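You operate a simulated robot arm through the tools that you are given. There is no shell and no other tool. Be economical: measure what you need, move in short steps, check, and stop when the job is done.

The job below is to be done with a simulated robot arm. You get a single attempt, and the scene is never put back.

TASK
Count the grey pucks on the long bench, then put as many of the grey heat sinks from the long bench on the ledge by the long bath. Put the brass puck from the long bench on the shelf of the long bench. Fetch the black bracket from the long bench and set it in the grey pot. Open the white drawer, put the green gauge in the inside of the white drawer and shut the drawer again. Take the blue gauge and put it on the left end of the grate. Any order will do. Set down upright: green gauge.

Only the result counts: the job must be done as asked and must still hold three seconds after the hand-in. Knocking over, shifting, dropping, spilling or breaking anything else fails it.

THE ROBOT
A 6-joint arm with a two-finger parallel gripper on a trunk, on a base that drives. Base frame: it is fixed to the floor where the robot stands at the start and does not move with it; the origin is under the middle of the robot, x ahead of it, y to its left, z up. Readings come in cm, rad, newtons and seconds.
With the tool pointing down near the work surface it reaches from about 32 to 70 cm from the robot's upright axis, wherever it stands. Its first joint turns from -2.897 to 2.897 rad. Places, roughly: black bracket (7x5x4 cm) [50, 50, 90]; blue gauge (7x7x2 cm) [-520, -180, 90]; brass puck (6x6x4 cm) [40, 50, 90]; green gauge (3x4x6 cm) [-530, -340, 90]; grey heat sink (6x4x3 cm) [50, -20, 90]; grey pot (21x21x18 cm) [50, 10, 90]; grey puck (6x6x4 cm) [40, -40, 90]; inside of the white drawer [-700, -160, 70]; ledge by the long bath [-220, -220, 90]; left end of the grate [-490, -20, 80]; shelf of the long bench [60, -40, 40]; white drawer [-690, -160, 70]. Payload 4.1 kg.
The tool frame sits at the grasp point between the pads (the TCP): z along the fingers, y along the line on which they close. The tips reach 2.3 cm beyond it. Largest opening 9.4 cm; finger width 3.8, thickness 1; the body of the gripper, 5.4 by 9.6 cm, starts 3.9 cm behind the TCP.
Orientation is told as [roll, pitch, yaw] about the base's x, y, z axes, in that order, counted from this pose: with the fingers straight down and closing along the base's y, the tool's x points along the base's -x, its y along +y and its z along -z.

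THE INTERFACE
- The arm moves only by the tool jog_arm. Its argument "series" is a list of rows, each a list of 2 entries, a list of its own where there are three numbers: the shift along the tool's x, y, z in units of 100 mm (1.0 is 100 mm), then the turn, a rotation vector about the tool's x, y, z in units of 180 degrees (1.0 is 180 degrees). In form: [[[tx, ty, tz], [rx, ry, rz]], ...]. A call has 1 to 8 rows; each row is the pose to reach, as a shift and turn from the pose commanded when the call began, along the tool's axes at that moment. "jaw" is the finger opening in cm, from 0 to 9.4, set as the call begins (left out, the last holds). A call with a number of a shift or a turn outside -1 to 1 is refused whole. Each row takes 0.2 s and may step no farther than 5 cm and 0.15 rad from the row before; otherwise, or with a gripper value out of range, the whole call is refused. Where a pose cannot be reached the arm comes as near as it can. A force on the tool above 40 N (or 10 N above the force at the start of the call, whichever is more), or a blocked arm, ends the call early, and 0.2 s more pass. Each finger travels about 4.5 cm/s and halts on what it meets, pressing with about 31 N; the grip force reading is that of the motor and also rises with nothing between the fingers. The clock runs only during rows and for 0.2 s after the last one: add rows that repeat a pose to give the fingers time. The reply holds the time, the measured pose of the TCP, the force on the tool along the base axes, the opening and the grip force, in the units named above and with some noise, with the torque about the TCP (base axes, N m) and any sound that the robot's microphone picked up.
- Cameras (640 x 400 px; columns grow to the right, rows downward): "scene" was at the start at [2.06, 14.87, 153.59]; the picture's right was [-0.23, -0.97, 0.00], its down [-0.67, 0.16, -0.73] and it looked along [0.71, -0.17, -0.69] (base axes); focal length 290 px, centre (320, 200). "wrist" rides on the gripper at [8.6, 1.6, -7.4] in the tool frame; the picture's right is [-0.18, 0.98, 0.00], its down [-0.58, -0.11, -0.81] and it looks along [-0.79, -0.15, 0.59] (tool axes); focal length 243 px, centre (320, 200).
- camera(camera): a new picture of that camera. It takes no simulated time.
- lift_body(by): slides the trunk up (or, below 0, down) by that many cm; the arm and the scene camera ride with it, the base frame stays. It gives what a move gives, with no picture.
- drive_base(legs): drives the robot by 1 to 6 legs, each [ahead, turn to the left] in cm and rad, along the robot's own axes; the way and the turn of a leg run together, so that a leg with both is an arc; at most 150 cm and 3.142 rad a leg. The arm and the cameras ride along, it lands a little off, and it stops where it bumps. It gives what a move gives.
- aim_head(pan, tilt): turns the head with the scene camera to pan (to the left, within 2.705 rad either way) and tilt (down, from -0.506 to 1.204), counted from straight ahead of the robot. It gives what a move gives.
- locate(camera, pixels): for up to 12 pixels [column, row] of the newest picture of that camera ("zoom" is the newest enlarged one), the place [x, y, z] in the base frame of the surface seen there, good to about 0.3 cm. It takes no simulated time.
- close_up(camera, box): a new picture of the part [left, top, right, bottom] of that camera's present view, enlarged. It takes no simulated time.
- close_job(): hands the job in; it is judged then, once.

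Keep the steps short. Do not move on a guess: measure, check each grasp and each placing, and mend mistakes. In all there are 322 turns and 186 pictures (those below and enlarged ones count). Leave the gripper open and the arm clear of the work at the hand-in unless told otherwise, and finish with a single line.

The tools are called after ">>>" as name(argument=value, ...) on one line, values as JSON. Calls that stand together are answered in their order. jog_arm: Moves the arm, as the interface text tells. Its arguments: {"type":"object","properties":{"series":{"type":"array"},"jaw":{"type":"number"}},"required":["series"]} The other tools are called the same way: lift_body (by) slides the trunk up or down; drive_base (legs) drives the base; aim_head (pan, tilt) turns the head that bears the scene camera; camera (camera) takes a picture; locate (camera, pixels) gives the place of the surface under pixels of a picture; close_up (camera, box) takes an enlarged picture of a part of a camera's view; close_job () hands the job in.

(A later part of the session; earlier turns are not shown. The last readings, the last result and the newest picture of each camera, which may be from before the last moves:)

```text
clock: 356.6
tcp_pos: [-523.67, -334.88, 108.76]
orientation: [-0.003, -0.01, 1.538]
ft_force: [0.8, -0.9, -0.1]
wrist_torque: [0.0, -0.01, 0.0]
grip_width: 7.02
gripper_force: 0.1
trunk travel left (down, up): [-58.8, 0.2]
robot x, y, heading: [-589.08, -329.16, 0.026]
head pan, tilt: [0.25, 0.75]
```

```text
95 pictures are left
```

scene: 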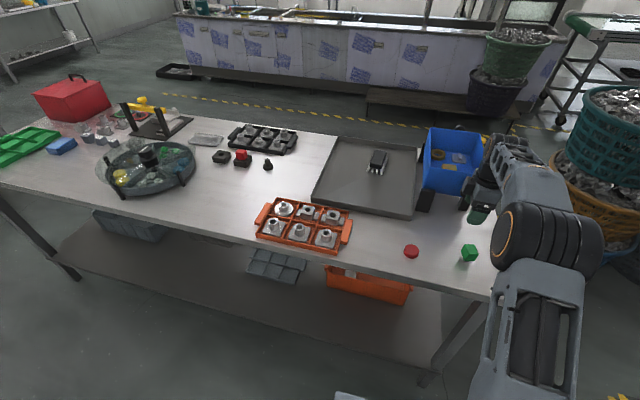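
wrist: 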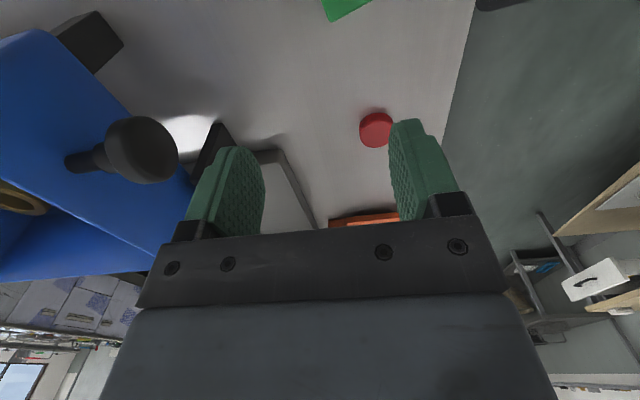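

>>> close_up(camera="scene", box=[395, 190, 507, 260])

>>> locate(camera="wrist", pixels=[[345, 5], [330, 10], [376, 130], [140, 150], [85, 45], [30, 60], [215, 150], [150, 250]])

```text
5.71 times, centred on (451, 225) of scene
```

zoom: 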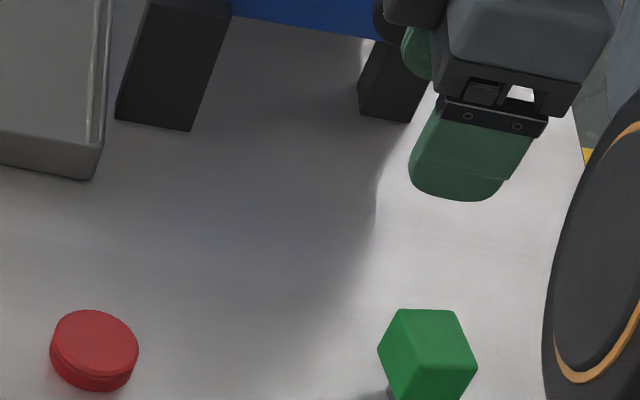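

```text
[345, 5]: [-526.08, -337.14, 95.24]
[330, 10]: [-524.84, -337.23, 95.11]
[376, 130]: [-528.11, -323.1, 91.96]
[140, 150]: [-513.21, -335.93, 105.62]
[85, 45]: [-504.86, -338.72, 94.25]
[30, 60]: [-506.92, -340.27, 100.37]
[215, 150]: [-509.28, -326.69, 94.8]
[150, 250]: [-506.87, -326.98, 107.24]
```

The gauge is almost under the camera. I'll shift 8 cm sideways (tool x) for a clear view of it.

>>> jog_arm(series=[[[0.4, 0, 0], [0, 0.003, 0]], [[0.8, 0, 0], [0, 0.003, 0]], [[0.9, 0, 0], [0, 0.003, 0]]])

>>> close_up(camera="wrist", box=[260, 0, 420, 100])

```text
clock: 357.4
tcp_pos: [-524.02, -343.73, 108.77]
orientation: [-0.004, -0.001, 1.537]
ft_force: [0.2, -0.3, 0.6]
wrist_torque: [0.0, -0.01, 0.0]
grip_width: 7.01
gripper_force: 0.0
trunk travel left (down, up): [-58.8, 0.2]
robot x, y, heading: [-589.83, -329.29, 0.026]
head pan, tilt: [0.25, 0.75]
```

```text
4.00 times, centred on (340, 50) of wrist
```

zoom: 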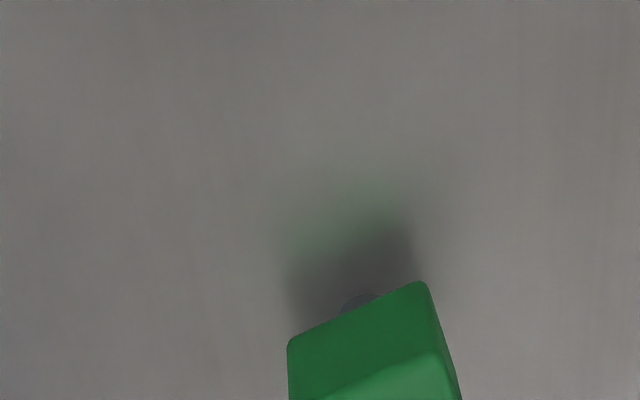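

>>> close_up(camera="wrist", box=[290, 50, 418, 130])

```text
5.00 times, centred on (354, 90) of wrist
```

zoom: 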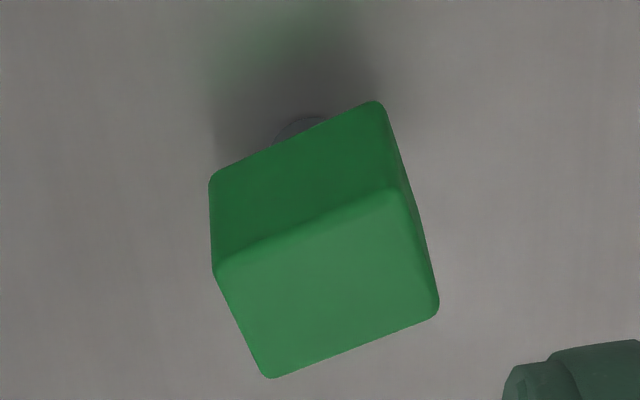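

>>> locate(camera="zoom", pixels=[[220, 268], [400, 195], [434, 308], [268, 373], [330, 285], [300, 180], [375, 110]])

```text
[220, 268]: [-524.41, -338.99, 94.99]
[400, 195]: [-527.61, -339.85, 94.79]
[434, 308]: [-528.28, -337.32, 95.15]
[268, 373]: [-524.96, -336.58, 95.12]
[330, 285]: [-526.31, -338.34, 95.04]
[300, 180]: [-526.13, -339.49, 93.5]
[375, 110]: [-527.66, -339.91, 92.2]
```

The green head's centre is (−526.3,−338.2), top z 95.1, long side turned 15°. I'll align over it and descend in two steps.

>>> jog_arm(series=[[[-0.18, 0.083, 0], [0, 0, -0.0315]], [[-0.36, 0.166, 0], [0, 0, -0.063]], [[-0.542, 0.249, 0], [0, 0, -0.0945]], [[-0.542, 0.249, 0], [0, 0, -0.0945]]], jaw=7.5)

>>> lift_body(by=-9)

>>> camera(camera="wrist")

```text
clock: 358.4
tcp_pos: [-526.08, -338.1, 108.64]
orientation: [-0.003, 0.001, 1.834]
ft_force: [-0.1, -0.1, -0.2]
wrist_torque: [0.0, -0.01, 0.03]
grip_width: 7.48
gripper_force: 0.1
trunk travel left (down, up): [-58.8, 0.2]
robot x, y, heading: [-589.11, -328.86, 0.028]
head pan, tilt: [0.25, 0.75]
```

```text
clock: 359.6
tcp_pos: [-526.19, -338.22, 99.81]
orientation: [-0.005, 0.001, 1.834]
ft_force: [0.4, -0.6, 0.0]
wrist_torque: [-0.03, 0.02, 0.01]
grip_width: 7.52
gripper_force: 0.0
trunk travel left (down, up): [-49.8, 9.2]
robot x, y, heading: [-589.49, -329.05, 0.025]
head pan, tilt: [0.25, 0.75]
```

```text
91 pictures are left
```

wrist: 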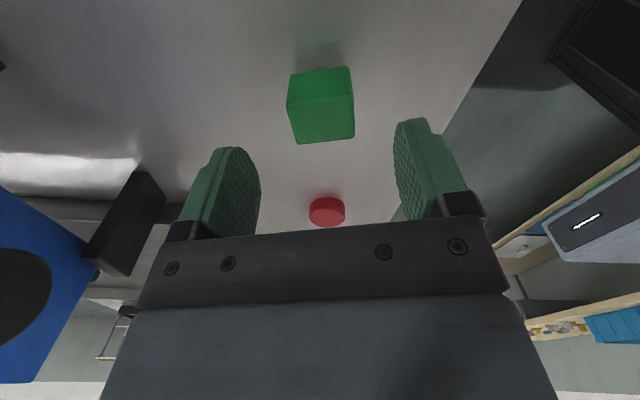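

Centred. I'll descend 6 cm (TCP 93.8) and close.

>>> lift_body(by=-6)

>>> jog_arm(series=[[[0, 0, 0], [0, 0, 0]], [[0, 0, 0], [0, 0, 0]], [[0, 0, 0], [0, 0, 0]], [[0, 0, 0], [0, 0, 0]], [[0, 0, 0], [0, 0, 0]]], jaw=0)

>>> lift_body(by=4)

>>> camera(camera="wrist")

```text
clock: 360.6
tcp_pos: [-526.06, -338.14, 93.76]
orientation: [-0.003, 0.0, 1.833]
ft_force: [0.5, -0.3, 0.4]
wrist_torque: [-0.02, -0.01, 0.02]
grip_width: 7.5
gripper_force: 0.2
trunk travel left (down, up): [-43.8, 15.2]
robot x, y, heading: [-589.64, -328.93, 0.024]
head pan, tilt: [0.25, 0.75]
```

```text
clock: 361.8
tcp_pos: [-526.09, -338.2, 93.68]
orientation: [-0.004, 0.001, 1.834]
ft_force: [-0.4, -0.1, 0.6]
wrist_torque: [0.05, 0.03, 0.0]
grip_width: 3.77
gripper_force: 30.4
trunk travel left (down, up): [-43.8, 15.2]
robot x, y, heading: [-589.55, -329.24, 0.027]
head pan, tilt: [0.25, 0.75]
```

```text
clock: 362.6
tcp_pos: [-526.15, -338.16, 97.54]
orientation: [-0.003, 0.001, 1.834]
ft_force: [-0.4, -0.4, -1.2]
wrist_torque: [-0.01, 0.01, 0.03]
grip_width: 3.74
gripper_force: 30.7
trunk travel left (down, up): [-47.8, 11.2]
robot x, y, heading: [-589.16, -328.68, 0.022]
head pan, tilt: [0.25, 0.75]
```

```text
90 pictures are left
```

wrist: 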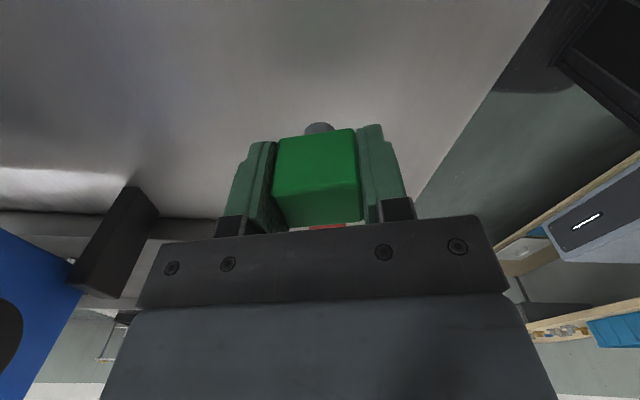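

The green gauge is held by its head. I'll raise it and drive to the drawer.

>>> lift_body(by=11)

>>> drive_base(legs=[[0, 1.597], [79, 0], [78.5, 0], [0, 1.52]])

>>> camera(camera="wrist")

>>> aim_head(pan=0.3, tilt=0.85)

>>> camera(camera="scene")

```text
clock: 364.1
tcp_pos: [-526.11, -338.36, 108.68]
orientation: [-0.005, 0.002, 1.834]
ft_force: [-0.5, 1.2, -0.8]
wrist_torque: [0.01, -0.01, 0.02]
grip_width: 3.77
gripper_force: 30.9
trunk travel left (down, up): [-58.8, 0.2]
robot x, y, heading: [-589.16, -328.94, 0.029]
head pan, tilt: [0.25, 0.75]
```

```text
clock: 379.8
tcp_pos: [-663.97, -160.26, 108.63]
orientation: [-0.003, 0.003, -1.335]
ft_force: [-0.5, -0.7, -0.3]
wrist_torque: [0.03, 0.0, -0.04]
grip_width: 3.76
gripper_force: 31.3
trunk travel left (down, up): [-58.8, 0.2]
robot x, y, heading: [-600.81, -171.46, 3.14]
head pan, tilt: [0.25, 0.75]
```

```text
89 pictures are left
```

wrist: 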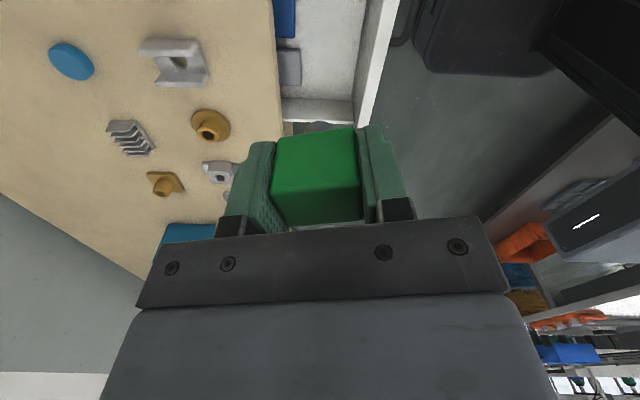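

```text
clock: 380.4
tcp_pos: [-663.94, -160.17, 108.53]
orientation: [-0.002, 0.001, -1.336]
ft_force: [0.5, -0.5, -0.6]
wrist_torque: [-0.03, 0.01, -0.01]
grip_width: 3.76
gripper_force: 31.3
trunk travel left (down, up): [-58.8, 0.2]
robot x, y, heading: [-601.14, -171.85, 3.141]
head pan, tilt: [0.3, 0.85]
```

```text
88 pictures are left
```

scene: 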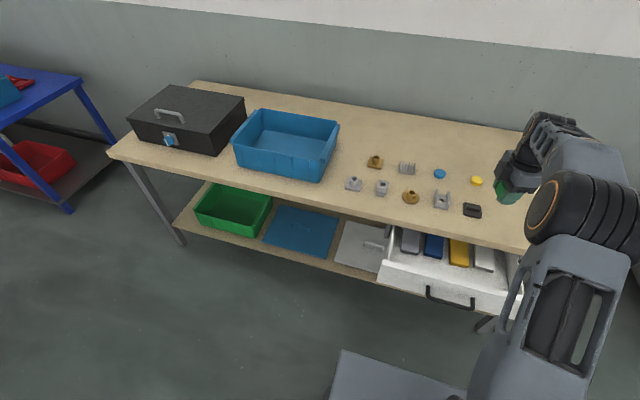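

>>> close_up(camera="scene", box=[370, 215, 530, 315])

```text
4.00 times, centred on (450, 265) of scene
```

zoom: 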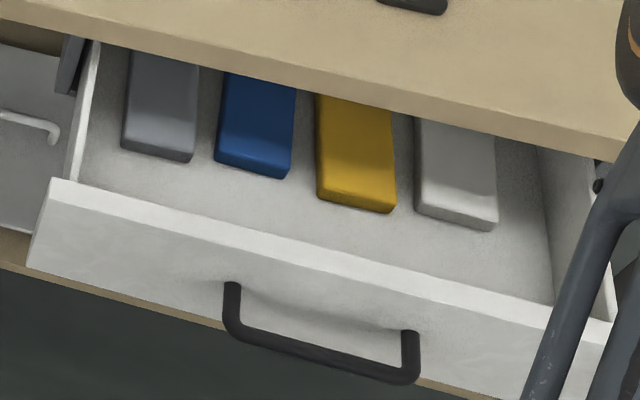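

>>> locate(camera="zoom", pixels=[[160, 158], [255, 172], [355, 205], [455, 222], [310, 225], [250, 205], [300, 240], [430, 260], [300, 300], [320, 345], [200, 195], [480, 290]])

```text
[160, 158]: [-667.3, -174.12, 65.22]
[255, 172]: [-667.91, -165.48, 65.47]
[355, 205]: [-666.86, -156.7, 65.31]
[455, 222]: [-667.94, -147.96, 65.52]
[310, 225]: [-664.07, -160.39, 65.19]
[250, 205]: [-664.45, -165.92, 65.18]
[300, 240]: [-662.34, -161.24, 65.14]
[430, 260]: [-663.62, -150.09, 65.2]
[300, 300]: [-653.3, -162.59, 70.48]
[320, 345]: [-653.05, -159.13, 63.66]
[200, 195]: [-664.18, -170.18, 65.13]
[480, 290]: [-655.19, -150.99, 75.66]
```

The free strip inside is x −655.3…−666.8, floor z 65.15. I'll align at (−661.5,−161) and lower 27 cm first.

>>> jog_arm(series=[[[-0.135, 0.219, 0], [0, 0, 0]], [[-0.135, 0.219, 0], [0, 0, 0]]])

>>> lift_body(by=-27)

>>> camera(camera="wrist")

>>> close_up(camera="scene", box=[380, 150, 572, 270])

```text
clock: 381.1
tcp_pos: [-661.43, -161.16, 108.68]
orientation: [-0.004, 0.002, -1.335]
ft_force: [0.0, -0.8, -1.0]
wrist_torque: [-0.02, 0.0, -0.03]
grip_width: 3.74
gripper_force: 31.1
trunk travel left (down, up): [-58.8, 0.2]
robot x, y, heading: [-600.5, -171.39, 3.146]
head pan, tilt: [0.3, 0.85]
```

```text
clock: 383.8
tcp_pos: [-661.36, -161.09, 81.74]
orientation: [-0.002, 0.001, -1.335]
ft_force: [0.5, 0.4, 0.7]
wrist_torque: [-0.03, -0.01, -0.01]
grip_width: 3.76
gripper_force: 31.0
trunk travel left (down, up): [-31.8, 27.2]
robot x, y, heading: [-600.97, -171.27, 3.144]
head pan, tilt: [0.3, 0.85]
```

```text
86 pictures are left
```

wrist: 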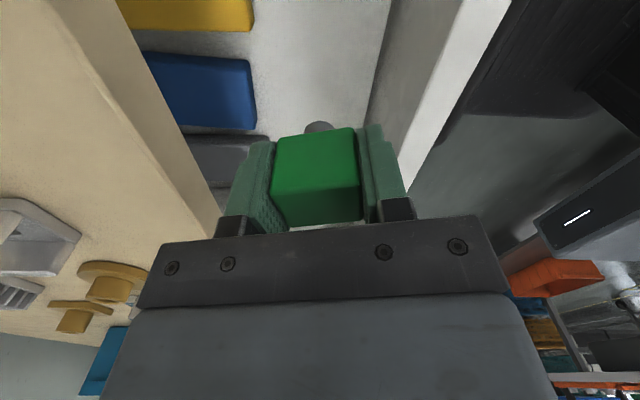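

```text
3.33 times, centred on (476, 210) of scene
```

zoom: 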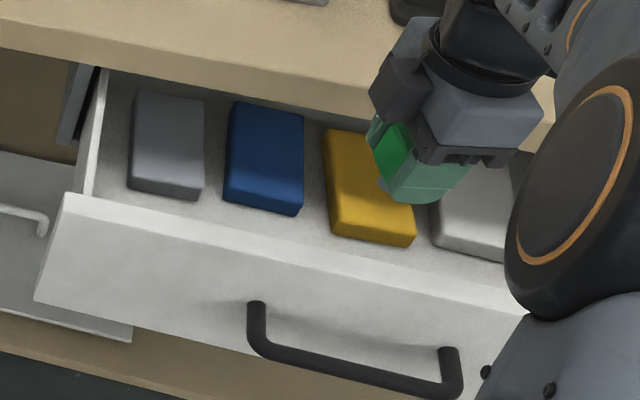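

On track. I'll lower 11 more, then small steps.

>>> lift_body(by=-11.5)

>>> jog_arm(series=[[[0, 0, 0.04], [0, 0, 0]], [[0, 0, 0.08], [0, 0, 0]], [[0, 0, 0.1], [0, 0, 0]], [[0, 0, 0.1], [0, 0, 0]]])

>>> camera(camera="wrist")

```text
clock: 385.3
tcp_pos: [-661.45, -161.03, 70.18]
orientation: [-0.002, 0.001, -1.336]
ft_force: [0.5, -0.2, -0.9]
wrist_torque: [0.04, 0.01, -0.02]
grip_width: 3.75
gripper_force: 31.4
trunk travel left (down, up): [-20.3, 38.7]
robot x, y, heading: [-600.76, -171.18, 3.142]
head pan, tilt: [0.3, 0.85]
```

```text
clock: 386.3
tcp_pos: [-661.47, -161.17, 69.16]
orientation: [-0.003, 0.0, -1.334]
ft_force: [-0.9, -0.4, -1.0]
wrist_torque: [0.01, 0.03, 0.02]
grip_width: 3.75
gripper_force: 30.8
trunk travel left (down, up): [-20.3, 38.7]
robot x, y, heading: [-600.9, -171.28, 3.137]
head pan, tilt: [0.3, 0.85]
```

```text
84 pictures are left
```

wrist: 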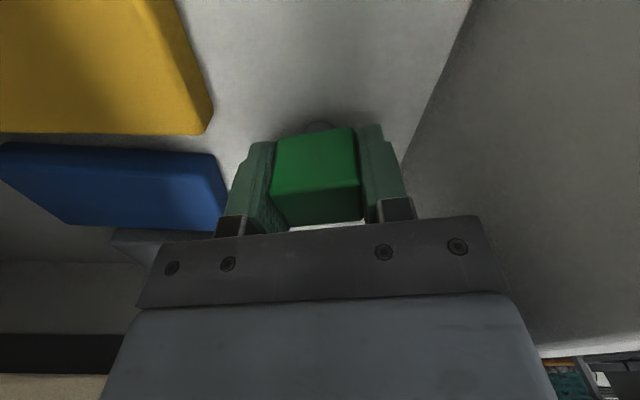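

>>> jog_arm(series=[[[0, 0, 0.015], [0, 0, 0]], [[0, 0, 0.03], [0, 0, 0]], [[0, 0, 0.03], [0, 0, 0]]])

```text
clock: 387.1
tcp_pos: [-661.45, -161.21, 68.9]
orientation: [-0.005, 0.002, -1.336]
ft_force: [0.4, 0.3, 3.4]
wrist_torque: [-0.02, -0.06, -0.02]
grip_width: 3.74
gripper_force: 31.5
trunk travel left (down, up): [-20.3, 38.7]
robot x, y, heading: [-600.91, -171.48, 3.138]
head pan, tilt: [0.3, 0.85]
```

Contact with the drawer floor. I'll open slightly and rise.

>>> jog_arm(series=[[[0, 0, 0], [0, 0, 0]], [[0, 0, 0], [0, 0, 0]], [[0, 0, 0], [0, 0, 0]]], jaw=5.8)

>>> camera(camera="wrist")

>>> lift_body(by=14)

>>> camera(camera="wrist")

```text
clock: 387.9
tcp_pos: [-661.38, -161.24, 68.87]
orientation: [-0.005, 0.002, -1.335]
ft_force: [0.4, -0.7, 0.1]
wrist_torque: [0.01, 0.03, 0.04]
grip_width: 5.79
gripper_force: 0.0
trunk travel left (down, up): [-20.3, 38.7]
robot x, y, heading: [-600.78, -171.38, 3.14]
head pan, tilt: [0.3, 0.85]
```

```text
83 pictures are left
```

wrist: 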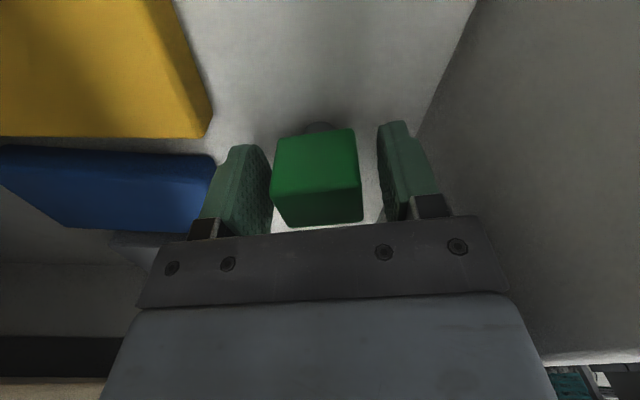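

```text
clock: 389.5
tcp_pos: [-661.39, -161.11, 82.93]
orientation: [-0.004, 0.002, -1.335]
ft_force: [0.5, 0.9, 0.0]
wrist_torque: [-0.03, -0.02, 0.0]
grip_width: 5.78
gripper_force: 0.1
trunk travel left (down, up): [-34.3, 24.7]
robot x, y, heading: [-600.81, -171.07, 3.143]
head pan, tilt: [0.3, 0.85]
```

```text
82 pictures are left
```

wrist: 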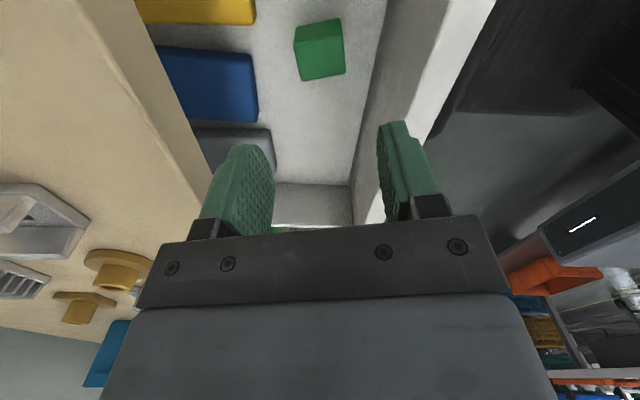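

The gauge stands upright in the drawer. To shut it gently I'll rise, back off, and turn the tool so that the closed fingertips can push the bar slowly.

>>> lift_body(by=24)

>>> drive_base(legs=[[-19, 0]])

>>> jog_arm(series=[[[0, 0, 0], [0, 0, 0.043]], [[0, 0, 0], [0, 0, 0.086]], [[0, 0, 0], [0, 0, 0.129]], [[0, 0, 0], [0, 0, 0.172]], [[0, 0, 0], [0, 0, 0.215]], [[0, 0, 0], [0, 0, 0.258]], [[0, 0, 0], [0, 0, 0.3]]], jaw=0)

>>> jog_arm(series=[[[0, 0, 0], [0, 0, 0.046]], [[0, 0, 0], [0, 0, 0.092]], [[0, 0, 0], [0, 0, 0.138]], [[0, 0, 0], [0, 0, 0.184]], [[0, 0, 0], [0, 0, 0.23]], [[0, 0, 0], [0, 0, 0.275]]])

>>> camera(camera="wrist")

```text
clock: 392.0
tcp_pos: [-661.55, -161.11, 106.95]
orientation: [-0.003, 0.003, -1.335]
ft_force: [0.0, -1.3, 0.1]
wrist_torque: [0.0, -0.01, 0.0]
grip_width: 5.79
gripper_force: 0.1
trunk travel left (down, up): [-58.3, 0.7]
robot x, y, heading: [-600.88, -171.17, 3.136]
head pan, tilt: [0.3, 0.85]
```

```text
clock: 393.6
tcp_pos: [-642.51, -161.11, 106.91]
orientation: [-0.006, 0.003, -1.332]
ft_force: [0.4, 0.1, -0.1]
wrist_torque: [-0.02, 0.01, -0.01]
grip_width: 5.8
gripper_force: 0.0
trunk travel left (down, up): [-58.3, 0.7]
robot x, y, heading: [-582.04, -171.4, 3.139]
head pan, tilt: [0.3, 0.85]
```

```text
clock: 395.2
tcp_pos: [-642.59, -161.22, 106.83]
orientation: [-0.003, -0.002, -2.279]
ft_force: [-0.8, -0.5, -0.3]
wrist_torque: [0.0, 0.0, 0.03]
grip_width: 0.01
gripper_force: 31.3
trunk travel left (down, up): [-58.3, 0.7]
robot x, y, heading: [-581.94, -171.21, 3.144]
head pan, tilt: [0.3, 0.85]
```

```text
clock: 396.6
tcp_pos: [-642.62, -161.13, 106.86]
orientation: [0.001, -0.002, 3.139]
ft_force: [-0.3, -0.1, -0.9]
wrist_torque: [0.05, -0.03, -0.05]
grip_width: 0.02
gripper_force: 30.7
trunk travel left (down, up): [-58.3, 0.7]
robot x, y, heading: [-581.65, -171.41, 3.14]
head pan, tilt: [0.3, 0.85]
```

```text
81 pictures are left
```

wrist: 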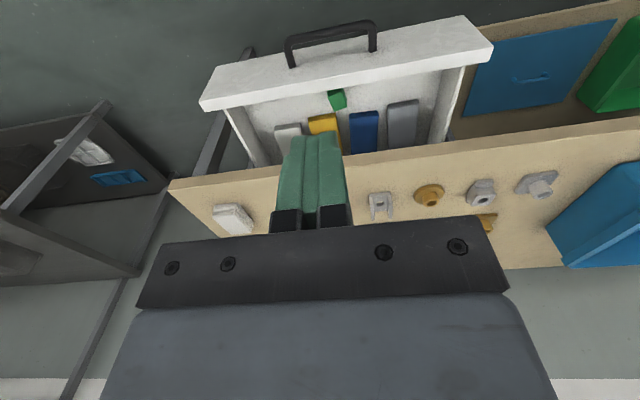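

>>> locate(camera="wrist", pixels=[[330, 31], [292, 40], [372, 25], [330, 65], [337, 92], [330, 57]])

```text
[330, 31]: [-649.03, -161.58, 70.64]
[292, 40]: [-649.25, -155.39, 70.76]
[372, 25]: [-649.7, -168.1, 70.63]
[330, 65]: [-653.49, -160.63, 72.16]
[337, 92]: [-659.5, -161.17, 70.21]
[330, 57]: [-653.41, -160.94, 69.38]
```

The bar's at x −648.7; my closed fingers would come down 4 cm east of it. I'll lower to bar height.

>>> lift_body(by=-36.3)

>>> jog_arm(series=[[[-0.15, 0, 0], [0, 0, 0]], [[-0.25, 0, 0], [0, 0, 0]], [[-0.35, 0, 0], [0, 0, 0]], [[-0.45, 0, 0], [0, 0, 0]], [[-0.55, 0, 0], [0, 0, 0]], [[-0.65, 0, 0], [0, 0, 0]], [[-0.75, 0, 0], [0, 0, 0]], [[-0.85, 0, 0], [0, 0, 0]]])

>>> camera(camera="wrist")

```text
clock: 400.1
tcp_pos: [-642.5, -161.13, 70.73]
orientation: [-0.001, -0.004, -3.142]
ft_force: [0.1, -0.4, 0.0]
wrist_torque: [0.02, 0.02, 0.01]
grip_width: 0.02
gripper_force: 31.2
trunk travel left (down, up): [-22.0, 37.0]
robot x, y, heading: [-581.92, -171.22, 3.142]
head pan, tilt: [0.3, 0.85]
```

```text
clock: 401.9
tcp_pos: [-651.11, -161.31, 70.7]
orientation: [-0.001, -0.005, -3.141]
ft_force: [0.6, 0.3, -0.2]
wrist_torque: [0.0, 0.01, 0.0]
grip_width: 0.01
gripper_force: 30.7
trunk travel left (down, up): [-22.0, 37.0]
robot x, y, heading: [-581.79, -171.33, 3.14]
head pan, tilt: [0.3, 0.85]
```

```text
80 pictures are left
```

wrist: 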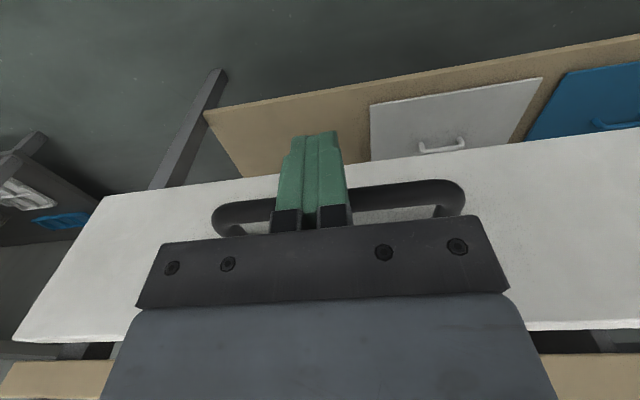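

The drawer follows smoothly. To keep within reach I'll retract the arm, bring the base closer, and continue pushing slowly.

>>> jog_arm(series=[[[0.3, 0, 0], [0, 0, 0]], [[0.65, 0, 0], [0, 0, 0]], [[1.0, 0, 0], [0, 0, 0]]])

>>> jog_arm(series=[[[0.35, 0, 0], [0, 0, 0]]])

>>> drive_base(legs=[[12.5, 0]])

>>> jog_arm(series=[[[-0.1, 0, 0], [0, 0, 0]], [[-0.2, 0, 0], [0, 0, 0]], [[-0.3, 0, 0], [0, 0, 0]], [[-0.4, 0, 0], [0, 0, 0]], [[-0.5, 0, 0], [0, 0, 0]], [[-0.6, 0, 0], [0, 0, 0]], [[-0.7, 0, 0], [0, 0, 0]], [[-0.8, 0, 0], [0, 0, 0]]])

>>> camera(camera="wrist")

```text
clock: 402.7
tcp_pos: [-640.87, -161.0, 70.71]
orientation: [0.0, -0.004, -3.142]
ft_force: [-0.7, 0.1, -0.5]
wrist_torque: [0.01, 0.0, 0.01]
grip_width: 0.0
gripper_force: 31.2
trunk travel left (down, up): [-22.0, 37.0]
robot x, y, heading: [-581.91, -171.85, 3.142]
head pan, tilt: [0.3, 0.85]
```

```text
clock: 403.1
tcp_pos: [-637.47, -161.29, 70.58]
orientation: [0.001, -0.005, -3.14]
ft_force: [0.3, 0.8, -0.7]
wrist_torque: [0.03, 0.02, 0.0]
grip_width: 0.0
gripper_force: 31.1
trunk travel left (down, up): [-22.0, 37.0]
robot x, y, heading: [-582.15, -171.77, 3.14]
head pan, tilt: [0.3, 0.85]
```

```text
clock: 404.4
tcp_pos: [-650.21, -161.56, 70.53]
orientation: [0.001, -0.003, -3.136]
ft_force: [0.2, 0.2, 0.1]
wrist_torque: [-0.01, 0.0, 0.04]
grip_width: 0.01
gripper_force: 30.8
trunk travel left (down, up): [-22.0, 37.0]
robot x, y, heading: [-594.35, -171.47, -3.134]
head pan, tilt: [0.3, 0.85]
```

```text
clock: 406.2
tcp_pos: [-658.17, -161.59, 70.48]
orientation: [0.002, -0.004, -3.137]
ft_force: [0.1, 0.3, 0.2]
wrist_torque: [0.05, 0.02, -0.01]
grip_width: 0.01
gripper_force: 30.8
trunk travel left (down, up): [-22.0, 37.0]
robot x, y, heading: [-594.44, -171.44, -3.14]
head pan, tilt: [0.3, 0.85]
```

```text
79 pictures are left
```

wrist: 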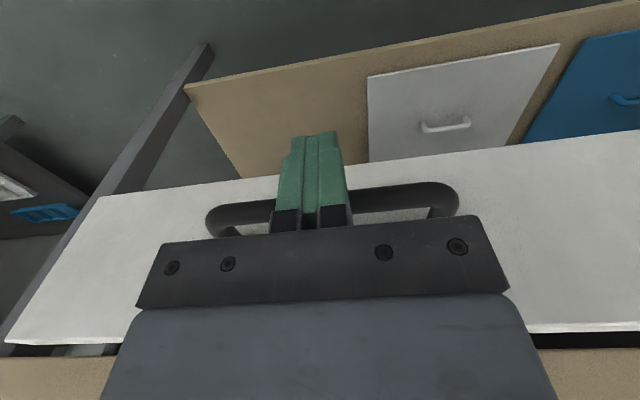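

Continuing slowly the last 5.6 cm.

>>> jog_arm(series=[[[-0.08, 0, 0], [0, 0, 0]], [[-0.16, 0, 0], [0, 0, 0]], [[-0.24, 0, 0], [0, 0, 0]], [[-0.32, 0, 0], [0, 0, 0]], [[-0.4, 0, 0], [0, 0, 0]], [[-0.47, 0, 0], [0, 0, 0]], [[-0.53, 0, 0], [0, 0, 0]], [[-0.57, 0, 0], [0, 0, 0]]])

>>> camera(camera="wrist")

```text
clock: 408.0
tcp_pos: [-663.86, -161.4, 70.68]
orientation: [0.0, -0.006, -3.136]
ft_force: [-0.6, -0.7, 0.2]
wrist_torque: [-0.01, -0.03, 0.0]
grip_width: 0.01
gripper_force: 30.6
trunk travel left (down, up): [-22.0, 37.0]
robot x, y, heading: [-594.7, -171.16, -3.142]
head pan, tilt: [0.3, 0.85]
```

```text
78 pictures are left
```

wrist: 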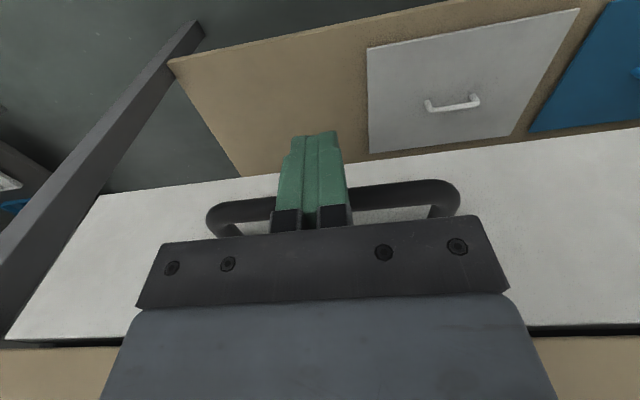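

No stop yet. I'll push a few more millimetres until it resists.

>>> jog_arm(series=[[[-0.03, 0, 0], [0, 0, 0]], [[-0.06, 0, 0], [0, 0, 0]], [[-0.09, 0, 0], [0, 0, 0]], [[-0.12, 0, 0], [0, 0, 0]]])

>>> locate(camera="wrist", pixels=[[240, 215], [400, 195], [450, 260], [560, 250], [580, 350], [80, 360]])

```text
clock: 408.7
tcp_pos: [-663.99, -161.52, 70.64]
orientation: [0.0, 0.01, -3.138]
ft_force: [15.4, -1.8, 5.1]
wrist_torque: [-0.01, 0.0, 0.07]
grip_width: 0.0
gripper_force: 30.8
trunk travel left (down, up): [-22.0, 37.0]
robot x, y, heading: [-594.31, -171.42, -3.133]
head pan, tilt: [0.3, 0.85]
stopped in row 3: the force on the tool passed its limit (the readings are from after the stop); the commanded pose is now the measured one
```

```text
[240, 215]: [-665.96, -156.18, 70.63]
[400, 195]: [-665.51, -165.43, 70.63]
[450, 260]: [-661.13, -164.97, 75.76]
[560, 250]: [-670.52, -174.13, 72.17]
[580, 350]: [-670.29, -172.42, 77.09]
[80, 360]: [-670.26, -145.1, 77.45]
```

The drawer face reads x −670.5, the same as at the start: shut. I'll back off, rise, and look to check it stays.

>>> jog_arm(series=[[[0.3, 0, 0], [0, -0.003, 0]], [[0.7, 0, 0], [0, -0.003, 0]]])

>>> lift_body(by=36.8)

>>> camera(camera="scene")

>>> camera(camera="wrist")

```text
clock: 409.3
tcp_pos: [-657.16, -161.62, 70.46]
orientation: [-0.001, -0.005, -3.136]
ft_force: [0.6, -0.3, -0.9]
wrist_torque: [-0.03, -0.02, 0.03]
grip_width: 0.02
gripper_force: 31.0
trunk travel left (down, up): [-22.0, 37.0]
robot x, y, heading: [-594.59, -171.14, -3.138]
head pan, tilt: [0.3, 0.85]
```

```text
clock: 412.9
tcp_pos: [-657.1, -161.5, 107.32]
orientation: [0.001, -0.001, -3.138]
ft_force: [-0.1, -0.3, 0.3]
wrist_torque: [0.03, -0.02, -0.01]
grip_width: 0.01
gripper_force: 31.4
trunk travel left (down, up): [-58.8, 0.2]
robot x, y, heading: [-594.49, -171.34, -3.141]
head pan, tilt: [0.3, 0.85]
```

```text
77 pictures are left
```

scene: 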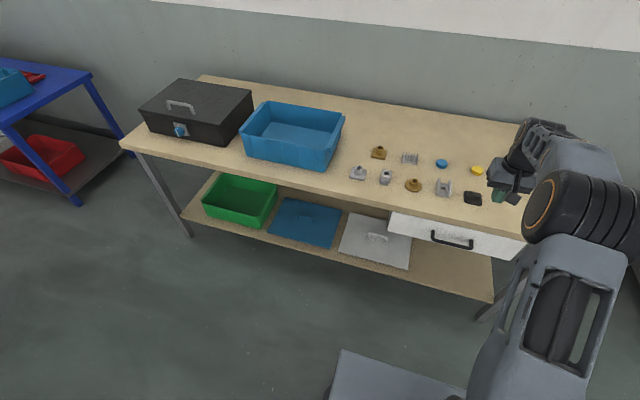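

```text
76 pictures are left
```

wrist: 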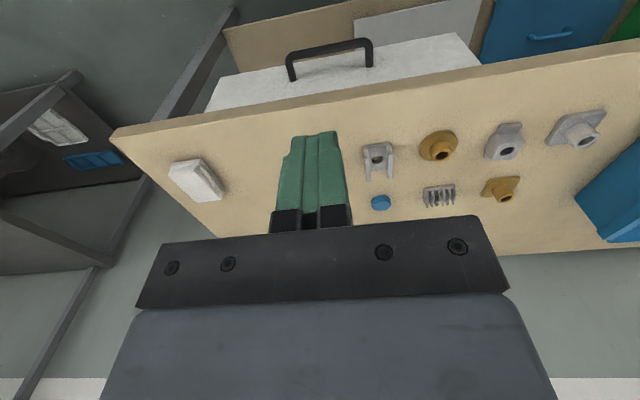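

The drawer is shut. I'll return to the bench for two more heat sinks, first through the passage.

>>> drive_base(legs=[[0, -1.571], [84.5, 0], [0, -1.571], [100, 0], [106, 0]])

```text
clock: 434.8
tcp_pos: [-329.04, -89.8, 107.2]
orientation: [0.001, -0.003, 0.034]
ft_force: [0.2, 0.8, -1.0]
wrist_torque: [-0.04, 0.04, 0.01]
grip_width: 0.0
gripper_force: 31.0
trunk travel left (down, up): [-58.8, 0.2]
robot x, y, heading: [-392.23, -82.17, 0.038]
head pan, tilt: [0.3, 0.85]
```

>>> drive_base(legs=[[0, 0.935], [117.5, 0], [117.5, 0], [0, -0.973], [110, 0]])

```text
clock: 456.3
tcp_pos: [-85.69, 93.04, 107.42]
orientation: [-0.001, -0.002, -0.039]
ft_force: [0.0, -0.5, -0.4]
wrist_torque: [-0.02, 0.01, 0.03]
grip_width: 0.0
gripper_force: 31.3
trunk travel left (down, up): [-58.8, 0.2]
robot x, y, heading: [-148.28, 105.49, -0.038]
head pan, tilt: [0.3, 0.85]
```

>>> drive_base(legs=[[0, -0.609], [122.8, 0], [0, 0.647], [34, 0]])

>>> jog_arm(series=[[[0, 0, 0], [0, 0, 0]], [[0, 0, 0], [0, 0, 0]], [[0, 0, 0], [0, 0, 0]], [[0, 0, 0], [0, 0, 0]], [[0, 0, 0], [0, 0, 0]]], jaw=9.4)

>>> camera(camera="wrist")

```text
clock: 467.9
tcp_pos: [49.39, 22.61, 107.15]
orientation: [0.0, -0.002, 0.015]
ft_force: [0.5, -0.3, -0.3]
wrist_torque: [0.0, 0.01, -0.02]
grip_width: 0.01
gripper_force: 30.7
trunk travel left (down, up): [-58.8, 0.2]
robot x, y, heading: [-13.69, 31.84, 0.014]
head pan, tilt: [0.3, 0.85]
```

```text
clock: 469.1
tcp_pos: [49.27, 22.5, 107.23]
orientation: [0.0, -0.003, 0.014]
ft_force: [0.4, -0.4, 0.4]
wrist_torque: [-0.01, 0.04, 0.0]
grip_width: 9.43
gripper_force: 0.1
trunk travel left (down, up): [-58.8, 0.2]
robot x, y, heading: [-13.51, 31.48, 0.012]
head pan, tilt: [0.3, 0.85]
```

```text
75 pictures are left
```

wrist: 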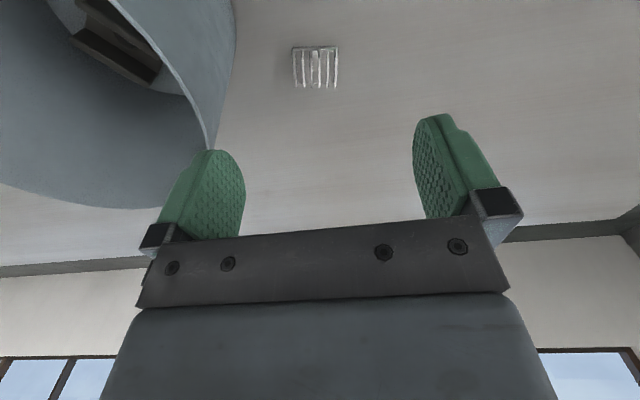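

>>> close_up(camera="wrist", box=[275, 40, 355, 90])

```text
8.00 times, centred on (315, 65) of wrist
```

zoom: 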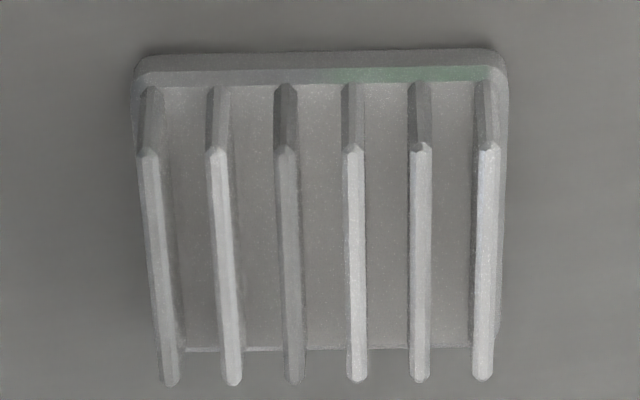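

>>> locate(camera="zoom", pixels=[[148, 160], [170, 375], [490, 155], [483, 372], [200, 75], [440, 70]])

>>> locate(camera="wrist", pixels=[[225, 60], [215, 120], [236, 20], [180, 90]])

```text
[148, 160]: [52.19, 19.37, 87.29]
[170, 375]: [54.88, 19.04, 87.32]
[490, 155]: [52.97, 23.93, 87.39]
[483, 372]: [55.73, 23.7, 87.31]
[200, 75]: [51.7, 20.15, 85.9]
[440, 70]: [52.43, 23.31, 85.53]
```

```text
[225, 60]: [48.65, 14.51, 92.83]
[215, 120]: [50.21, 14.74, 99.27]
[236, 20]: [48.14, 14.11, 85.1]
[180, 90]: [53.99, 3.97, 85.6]
```

Heat sink centre (53.95, 21.5), yaw −0.175, about 2 cm clear of the pot for my fingers. I'll align and descend partway.

>>> jog_arm(series=[[[-0.232, -0.053, 0], [0, 0, 0.0301]], [[-0.464, -0.106, 0], [0, 0, 0.0602]], [[-0.464, -0.106, 0], [0, 0, 0.0602]]])

>>> lift_body(by=-15)

>>> camera(camera="wrist")

>>> aim_head(pan=0.0, tilt=0.75)

>>> camera(camera="scene")

```text
clock: 469.9
tcp_pos: [54.1, 21.61, 107.36]
orientation: [-0.001, -0.002, -0.174]
ft_force: [0.8, 0.2, 0.5]
wrist_torque: [-0.02, -0.02, -0.01]
grip_width: 9.41
gripper_force: 0.0
trunk travel left (down, up): [-58.8, 0.2]
robot x, y, heading: [-13.14, 31.32, 0.016]
head pan, tilt: [0.3, 0.85]
```

```text
clock: 471.6
tcp_pos: [54.09, 21.57, 92.32]
orientation: [0.001, -0.002, -0.172]
ft_force: [0.2, 0.6, -0.4]
wrist_torque: [-0.02, -0.01, 0.02]
grip_width: 9.39
gripper_force: 0.0
trunk travel left (down, up): [-43.8, 15.2]
robot x, y, heading: [-13.57, 31.79, 0.014]
head pan, tilt: [0.3, 0.85]
```

```text
73 pictures are left
```

wrist: 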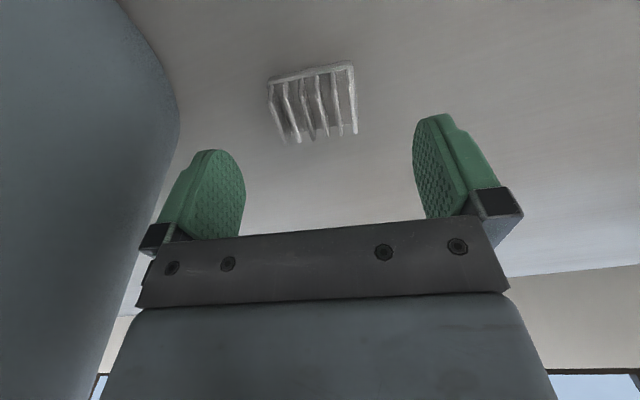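

```text
clock: 472.4
tcp_pos: [54.15, 21.55, 92.38]
orientation: [0.001, -0.001, -0.171]
ft_force: [0.4, -0.5, -0.5]
wrist_torque: [-0.01, -0.01, 0.02]
grip_width: 9.44
gripper_force: 0.2
trunk travel left (down, up): [-43.8, 15.2]
robot x, y, heading: [-13.59, 31.79, 0.013]
head pan, tilt: [0.0, 0.75]
```

```text
72 pictures are left
```

scene: 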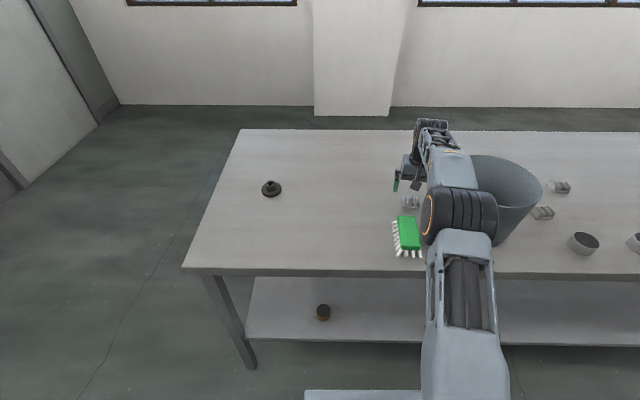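

Clear of the pot. I'll descend, grip and lift.

>>> lift_body(by=-4.8)

>>> jog_arm(series=[[[0, 0, 0], [0, 0, 0]], [[0, 0, 0], [0, 0, 0]], [[0, 0, 0], [0, 0, 0]], [[0, 0, 0], [0, 0, 0]], [[0, 0, 0], [0, 0, 0]]], jaw=0)

>>> lift_body(by=19.5)

>>> camera(camera="wrist")

```text
clock: 473.3
tcp_pos: [54.03, 21.48, 87.55]
orientation: [0.0, -0.003, -0.174]
ft_force: [-1.0, 0.5, -0.2]
wrist_torque: [-0.03, 0.02, 0.01]
grip_width: 9.39
gripper_force: 0.0
trunk travel left (down, up): [-39.0, 20.0]
robot x, y, heading: [-13.37, 31.63, 0.014]
head pan, tilt: [0.0, 0.75]
```

```text
clock: 474.5
tcp_pos: [54.08, 21.64, 87.52]
orientation: [0.0, -0.001, -0.174]
ft_force: [-0.3, 0.3, 1.3]
wrist_torque: [-0.02, -0.01, 0.0]
grip_width: 5.16
gripper_force: 30.5
trunk travel left (down, up): [-39.0, 20.0]
robot x, y, heading: [-13.52, 31.5, 0.016]
head pan, tilt: [0.0, 0.75]
```

```text
clock: 476.6
tcp_pos: [54.03, 21.68, 106.96]
orientation: [0.0, -0.003, -0.173]
ft_force: [-0.6, 0.5, -0.5]
wrist_torque: [0.02, 0.0, 0.02]
grip_width: 5.2
gripper_force: 30.9
trunk travel left (down, up): [-58.5, 0.5]
robot x, y, heading: [-13.29, 31.68, 0.012]
head pan, tilt: [0.0, 0.75]
```

```text
71 pictures are left
```

wrist: 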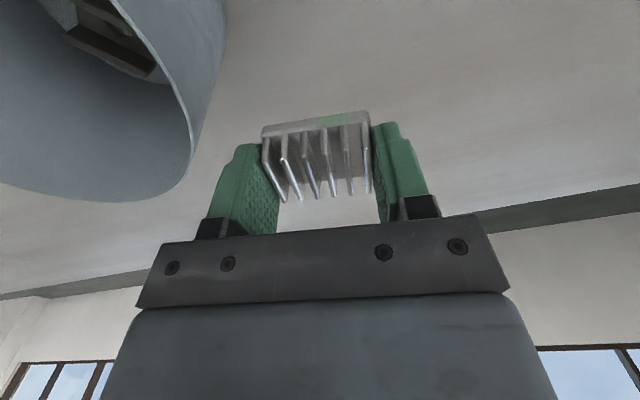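

Held. I'll drive back around the tray into the aisle.

>>> drive_base(legs=[[-50, 0], [0, 2.39], [117, 0], [0, 0.737], [137, 0], [0, 1.571]])

```text
clock: 502.8
tcp_pos: [-299.58, 53.24, 106.87]
orientation: [0.001, -0.003, -1.853]
ft_force: [0.2, 0.1, -0.8]
wrist_torque: [0.0, -0.01, 0.01]
grip_width: 5.14
gripper_force: 31.3
trunk travel left (down, up): [-58.5, 0.5]
robot x, y, heading: [-282.39, 119.31, -1.668]
head pan, tilt: [0.0, 0.75]
```

>>> drive_base(legs=[[0, 0.08], [107, 0], [107, 0], [107, 0], [0, 1.588]])

>>> camera(camera="wrist")

>>> aim_head(pan=0.3, tilt=0.8)

>>> camera(camera="scene")

```text
clock: 522.9
tcp_pos: [-219.24, -213.84, 106.94]
orientation: [0.0, -0.002, -0.182]
ft_force: [0.2, 0.0, -0.5]
wrist_torque: [0.02, -0.01, 0.0]
grip_width: 5.15
gripper_force: 30.6
trunk travel left (down, up): [-58.5, 0.5]
robot x, y, heading: [-286.69, -203.48, -0.002]
head pan, tilt: [0.0, 0.75]
```

```text
70 pictures are left
```

wrist: 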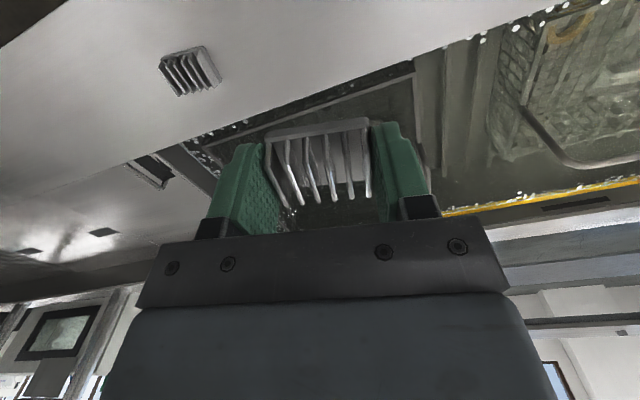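

```text
clock: 523.7
tcp_pos: [-219.27, -213.82, 106.98]
orientation: [0.001, -0.002, -0.183]
ft_force: [-0.3, -0.1, -0.9]
wrist_torque: [-0.04, -0.01, 0.02]
grip_width: 5.16
gripper_force: 31.2
trunk travel left (down, up): [-58.5, 0.5]
robot x, y, heading: [-286.56, -203.2, -0.0]
head pan, tilt: [0.3, 0.799]
```

```text
69 pictures are left
```

scene: 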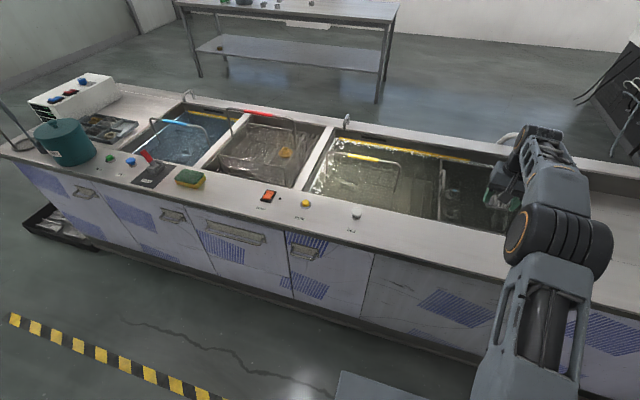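

I'll shift to (−221.5,−213) and lower.

>>> jog_arm(series=[[[0.236, 0.038, 0], [0, 0, 0]], [[0.236, 0.038, 0], [0, 0, 0]]])

>>> lift_body(by=-17.7)

>>> camera(camera="wrist")

>>> jog_arm(series=[[[0, 0, 0.02], [0, 0, 0]], [[0, 0, 0.04], [0, 0, 0]], [[0, 0, 0.055], [0, 0, 0]], [[0, 0, 0.07], [0, 0, 0]]])

```text
clock: 524.3
tcp_pos: [-221.58, -213.08, 106.85]
orientation: [0.0, -0.002, -0.184]
ft_force: [-0.8, -0.2, -1.0]
wrist_torque: [-0.02, 0.02, 0.0]
grip_width: 5.14
gripper_force: 31.1
trunk travel left (down, up): [-58.5, 0.5]
robot x, y, heading: [-286.75, -203.15, 0.002]
head pan, tilt: [0.3, 0.799]
```

```text
clock: 526.2
tcp_pos: [-221.48, -213.11, 89.17]
orientation: [0.0, -0.001, -0.184]
ft_force: [-0.2, 1.2, -0.8]
wrist_torque: [0.01, -0.01, 0.04]
grip_width: 5.15
gripper_force: 30.3
trunk travel left (down, up): [-40.8, 18.2]
robot x, y, heading: [-286.95, -203.13, -0.001]
head pan, tilt: [0.3, 0.799]
```

```text
68 pictures are left
```

wrist: 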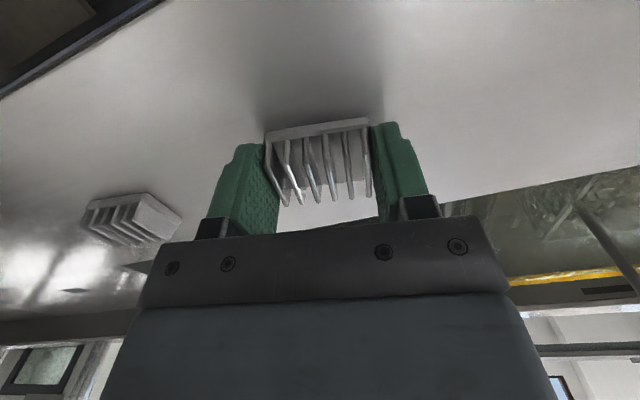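

```text
clock: 527.2
tcp_pos: [-221.54, -213.16, 88.55]
orientation: [-0.002, -0.005, -0.184]
ft_force: [0.5, 0.6, 2.2]
wrist_torque: [0.03, 0.03, 0.02]
grip_width: 5.16
gripper_force: 30.7
trunk travel left (down, up): [-40.8, 18.2]
robot x, y, heading: [-286.37, -202.96, 0.002]
head pan, tilt: [0.3, 0.799]
```

Contact (+2.2 N). I'll open and rise.

>>> jog_arm(series=[[[0, 0, 0], [0, 0, 0]], [[0, 0, 0], [0, 0, 0]], [[0, 0, 0], [0, 0, 0]]], jaw=9.4)

>>> lift_body(by=18)

>>> camera(camera="wrist")

```text
clock: 528.0
tcp_pos: [-221.62, -213.06, 88.49]
orientation: [0.0, -0.001, -0.184]
ft_force: [-1.0, -0.6, 0.3]
wrist_torque: [0.0, 0.02, -0.03]
grip_width: 9.39
gripper_force: 0.1
trunk travel left (down, up): [-40.8, 18.2]
robot x, y, heading: [-286.68, -203.22, 0.003]
head pan, tilt: [0.3, 0.799]
```

```text
clock: 530.0
tcp_pos: [-221.59, -213.0, 106.52]
orientation: [0.0, 0.0, -0.181]
ft_force: [-0.6, 0.4, -1.0]
wrist_torque: [0.02, 0.0, 0.0]
grip_width: 9.41
gripper_force: 0.1
trunk travel left (down, up): [-58.8, 0.2]
robot x, y, heading: [-286.68, -203.2, 0.004]
head pan, tilt: [0.3, 0.799]
```

```text
67 pictures are left
```

wrist: 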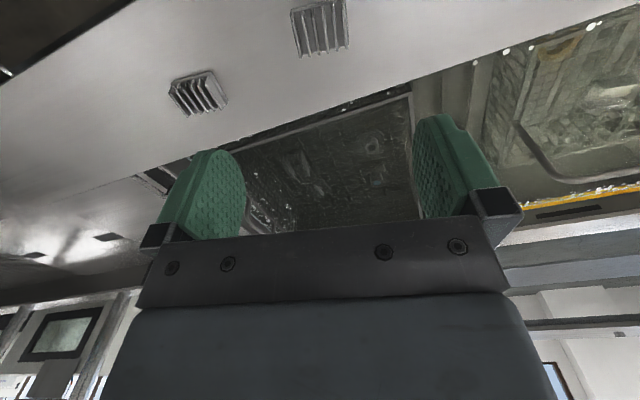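

Two heat sinks stand on the ledge. I'll go back for the third.

>>> drive_base(legs=[[0, 1.567], [105, 0], [105, 0], [105, 0], [0, -1.571]])

```text
clock: 553.1
tcp_pos: [-226.67, 104.52, 106.52]
orientation: [0.0, -0.001, -0.145]
ft_force: [0.4, 0.1, -0.8]
wrist_torque: [0.0, -0.04, 0.0]
grip_width: 9.41
gripper_force: 0.0
trunk travel left (down, up): [-58.8, 0.2]
robot x, y, heading: [-292.18, 112.38, 0.045]
head pan, tilt: [0.3, 0.799]
```

>>> drive_base(legs=[[0, -0.045], [140, 0], [0, -0.91], [149.5, 0], [0, 0.91]])

```text
clock: 572.2
tcp_pos: [5.13, -15.6, 106.5]
orientation: [0.001, -0.002, -0.166]
ft_force: [0.2, -0.3, -0.3]
wrist_torque: [0.02, -0.02, 0.02]
grip_width: 9.38
gripper_force: 0.1
trunk travel left (down, up): [-58.8, 0.2]
robot x, y, heading: [-59.99, -6.81, 0.022]
head pan, tilt: [0.3, 0.799]
```

>>> drive_base(legs=[[0, -0.022], [37, 0]])

>>> camera(camera="wrist")

```text
clock: 574.9
tcp_pos: [42.53, -16.82, 106.52]
orientation: [0.0, -0.001, -0.186]
ft_force: [0.1, -0.3, -0.4]
wrist_torque: [0.02, 0.0, -0.02]
grip_width: 9.4
gripper_force: 0.0
trunk travel left (down, up): [-58.8, 0.2]
robot x, y, heading: [-22.73, -6.85, 0.003]
head pan, tilt: [0.3, 0.799]
```

```text
66 pictures are left
```

wrist: 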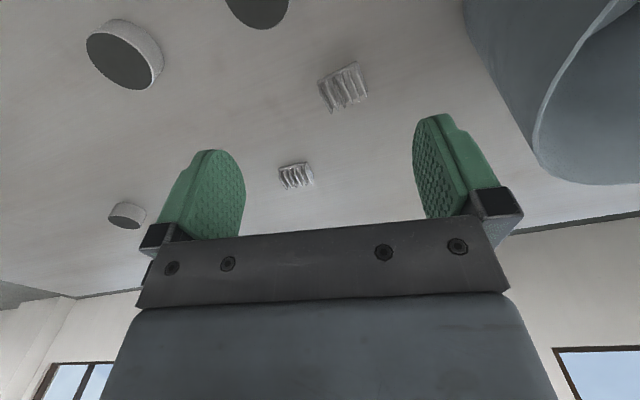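

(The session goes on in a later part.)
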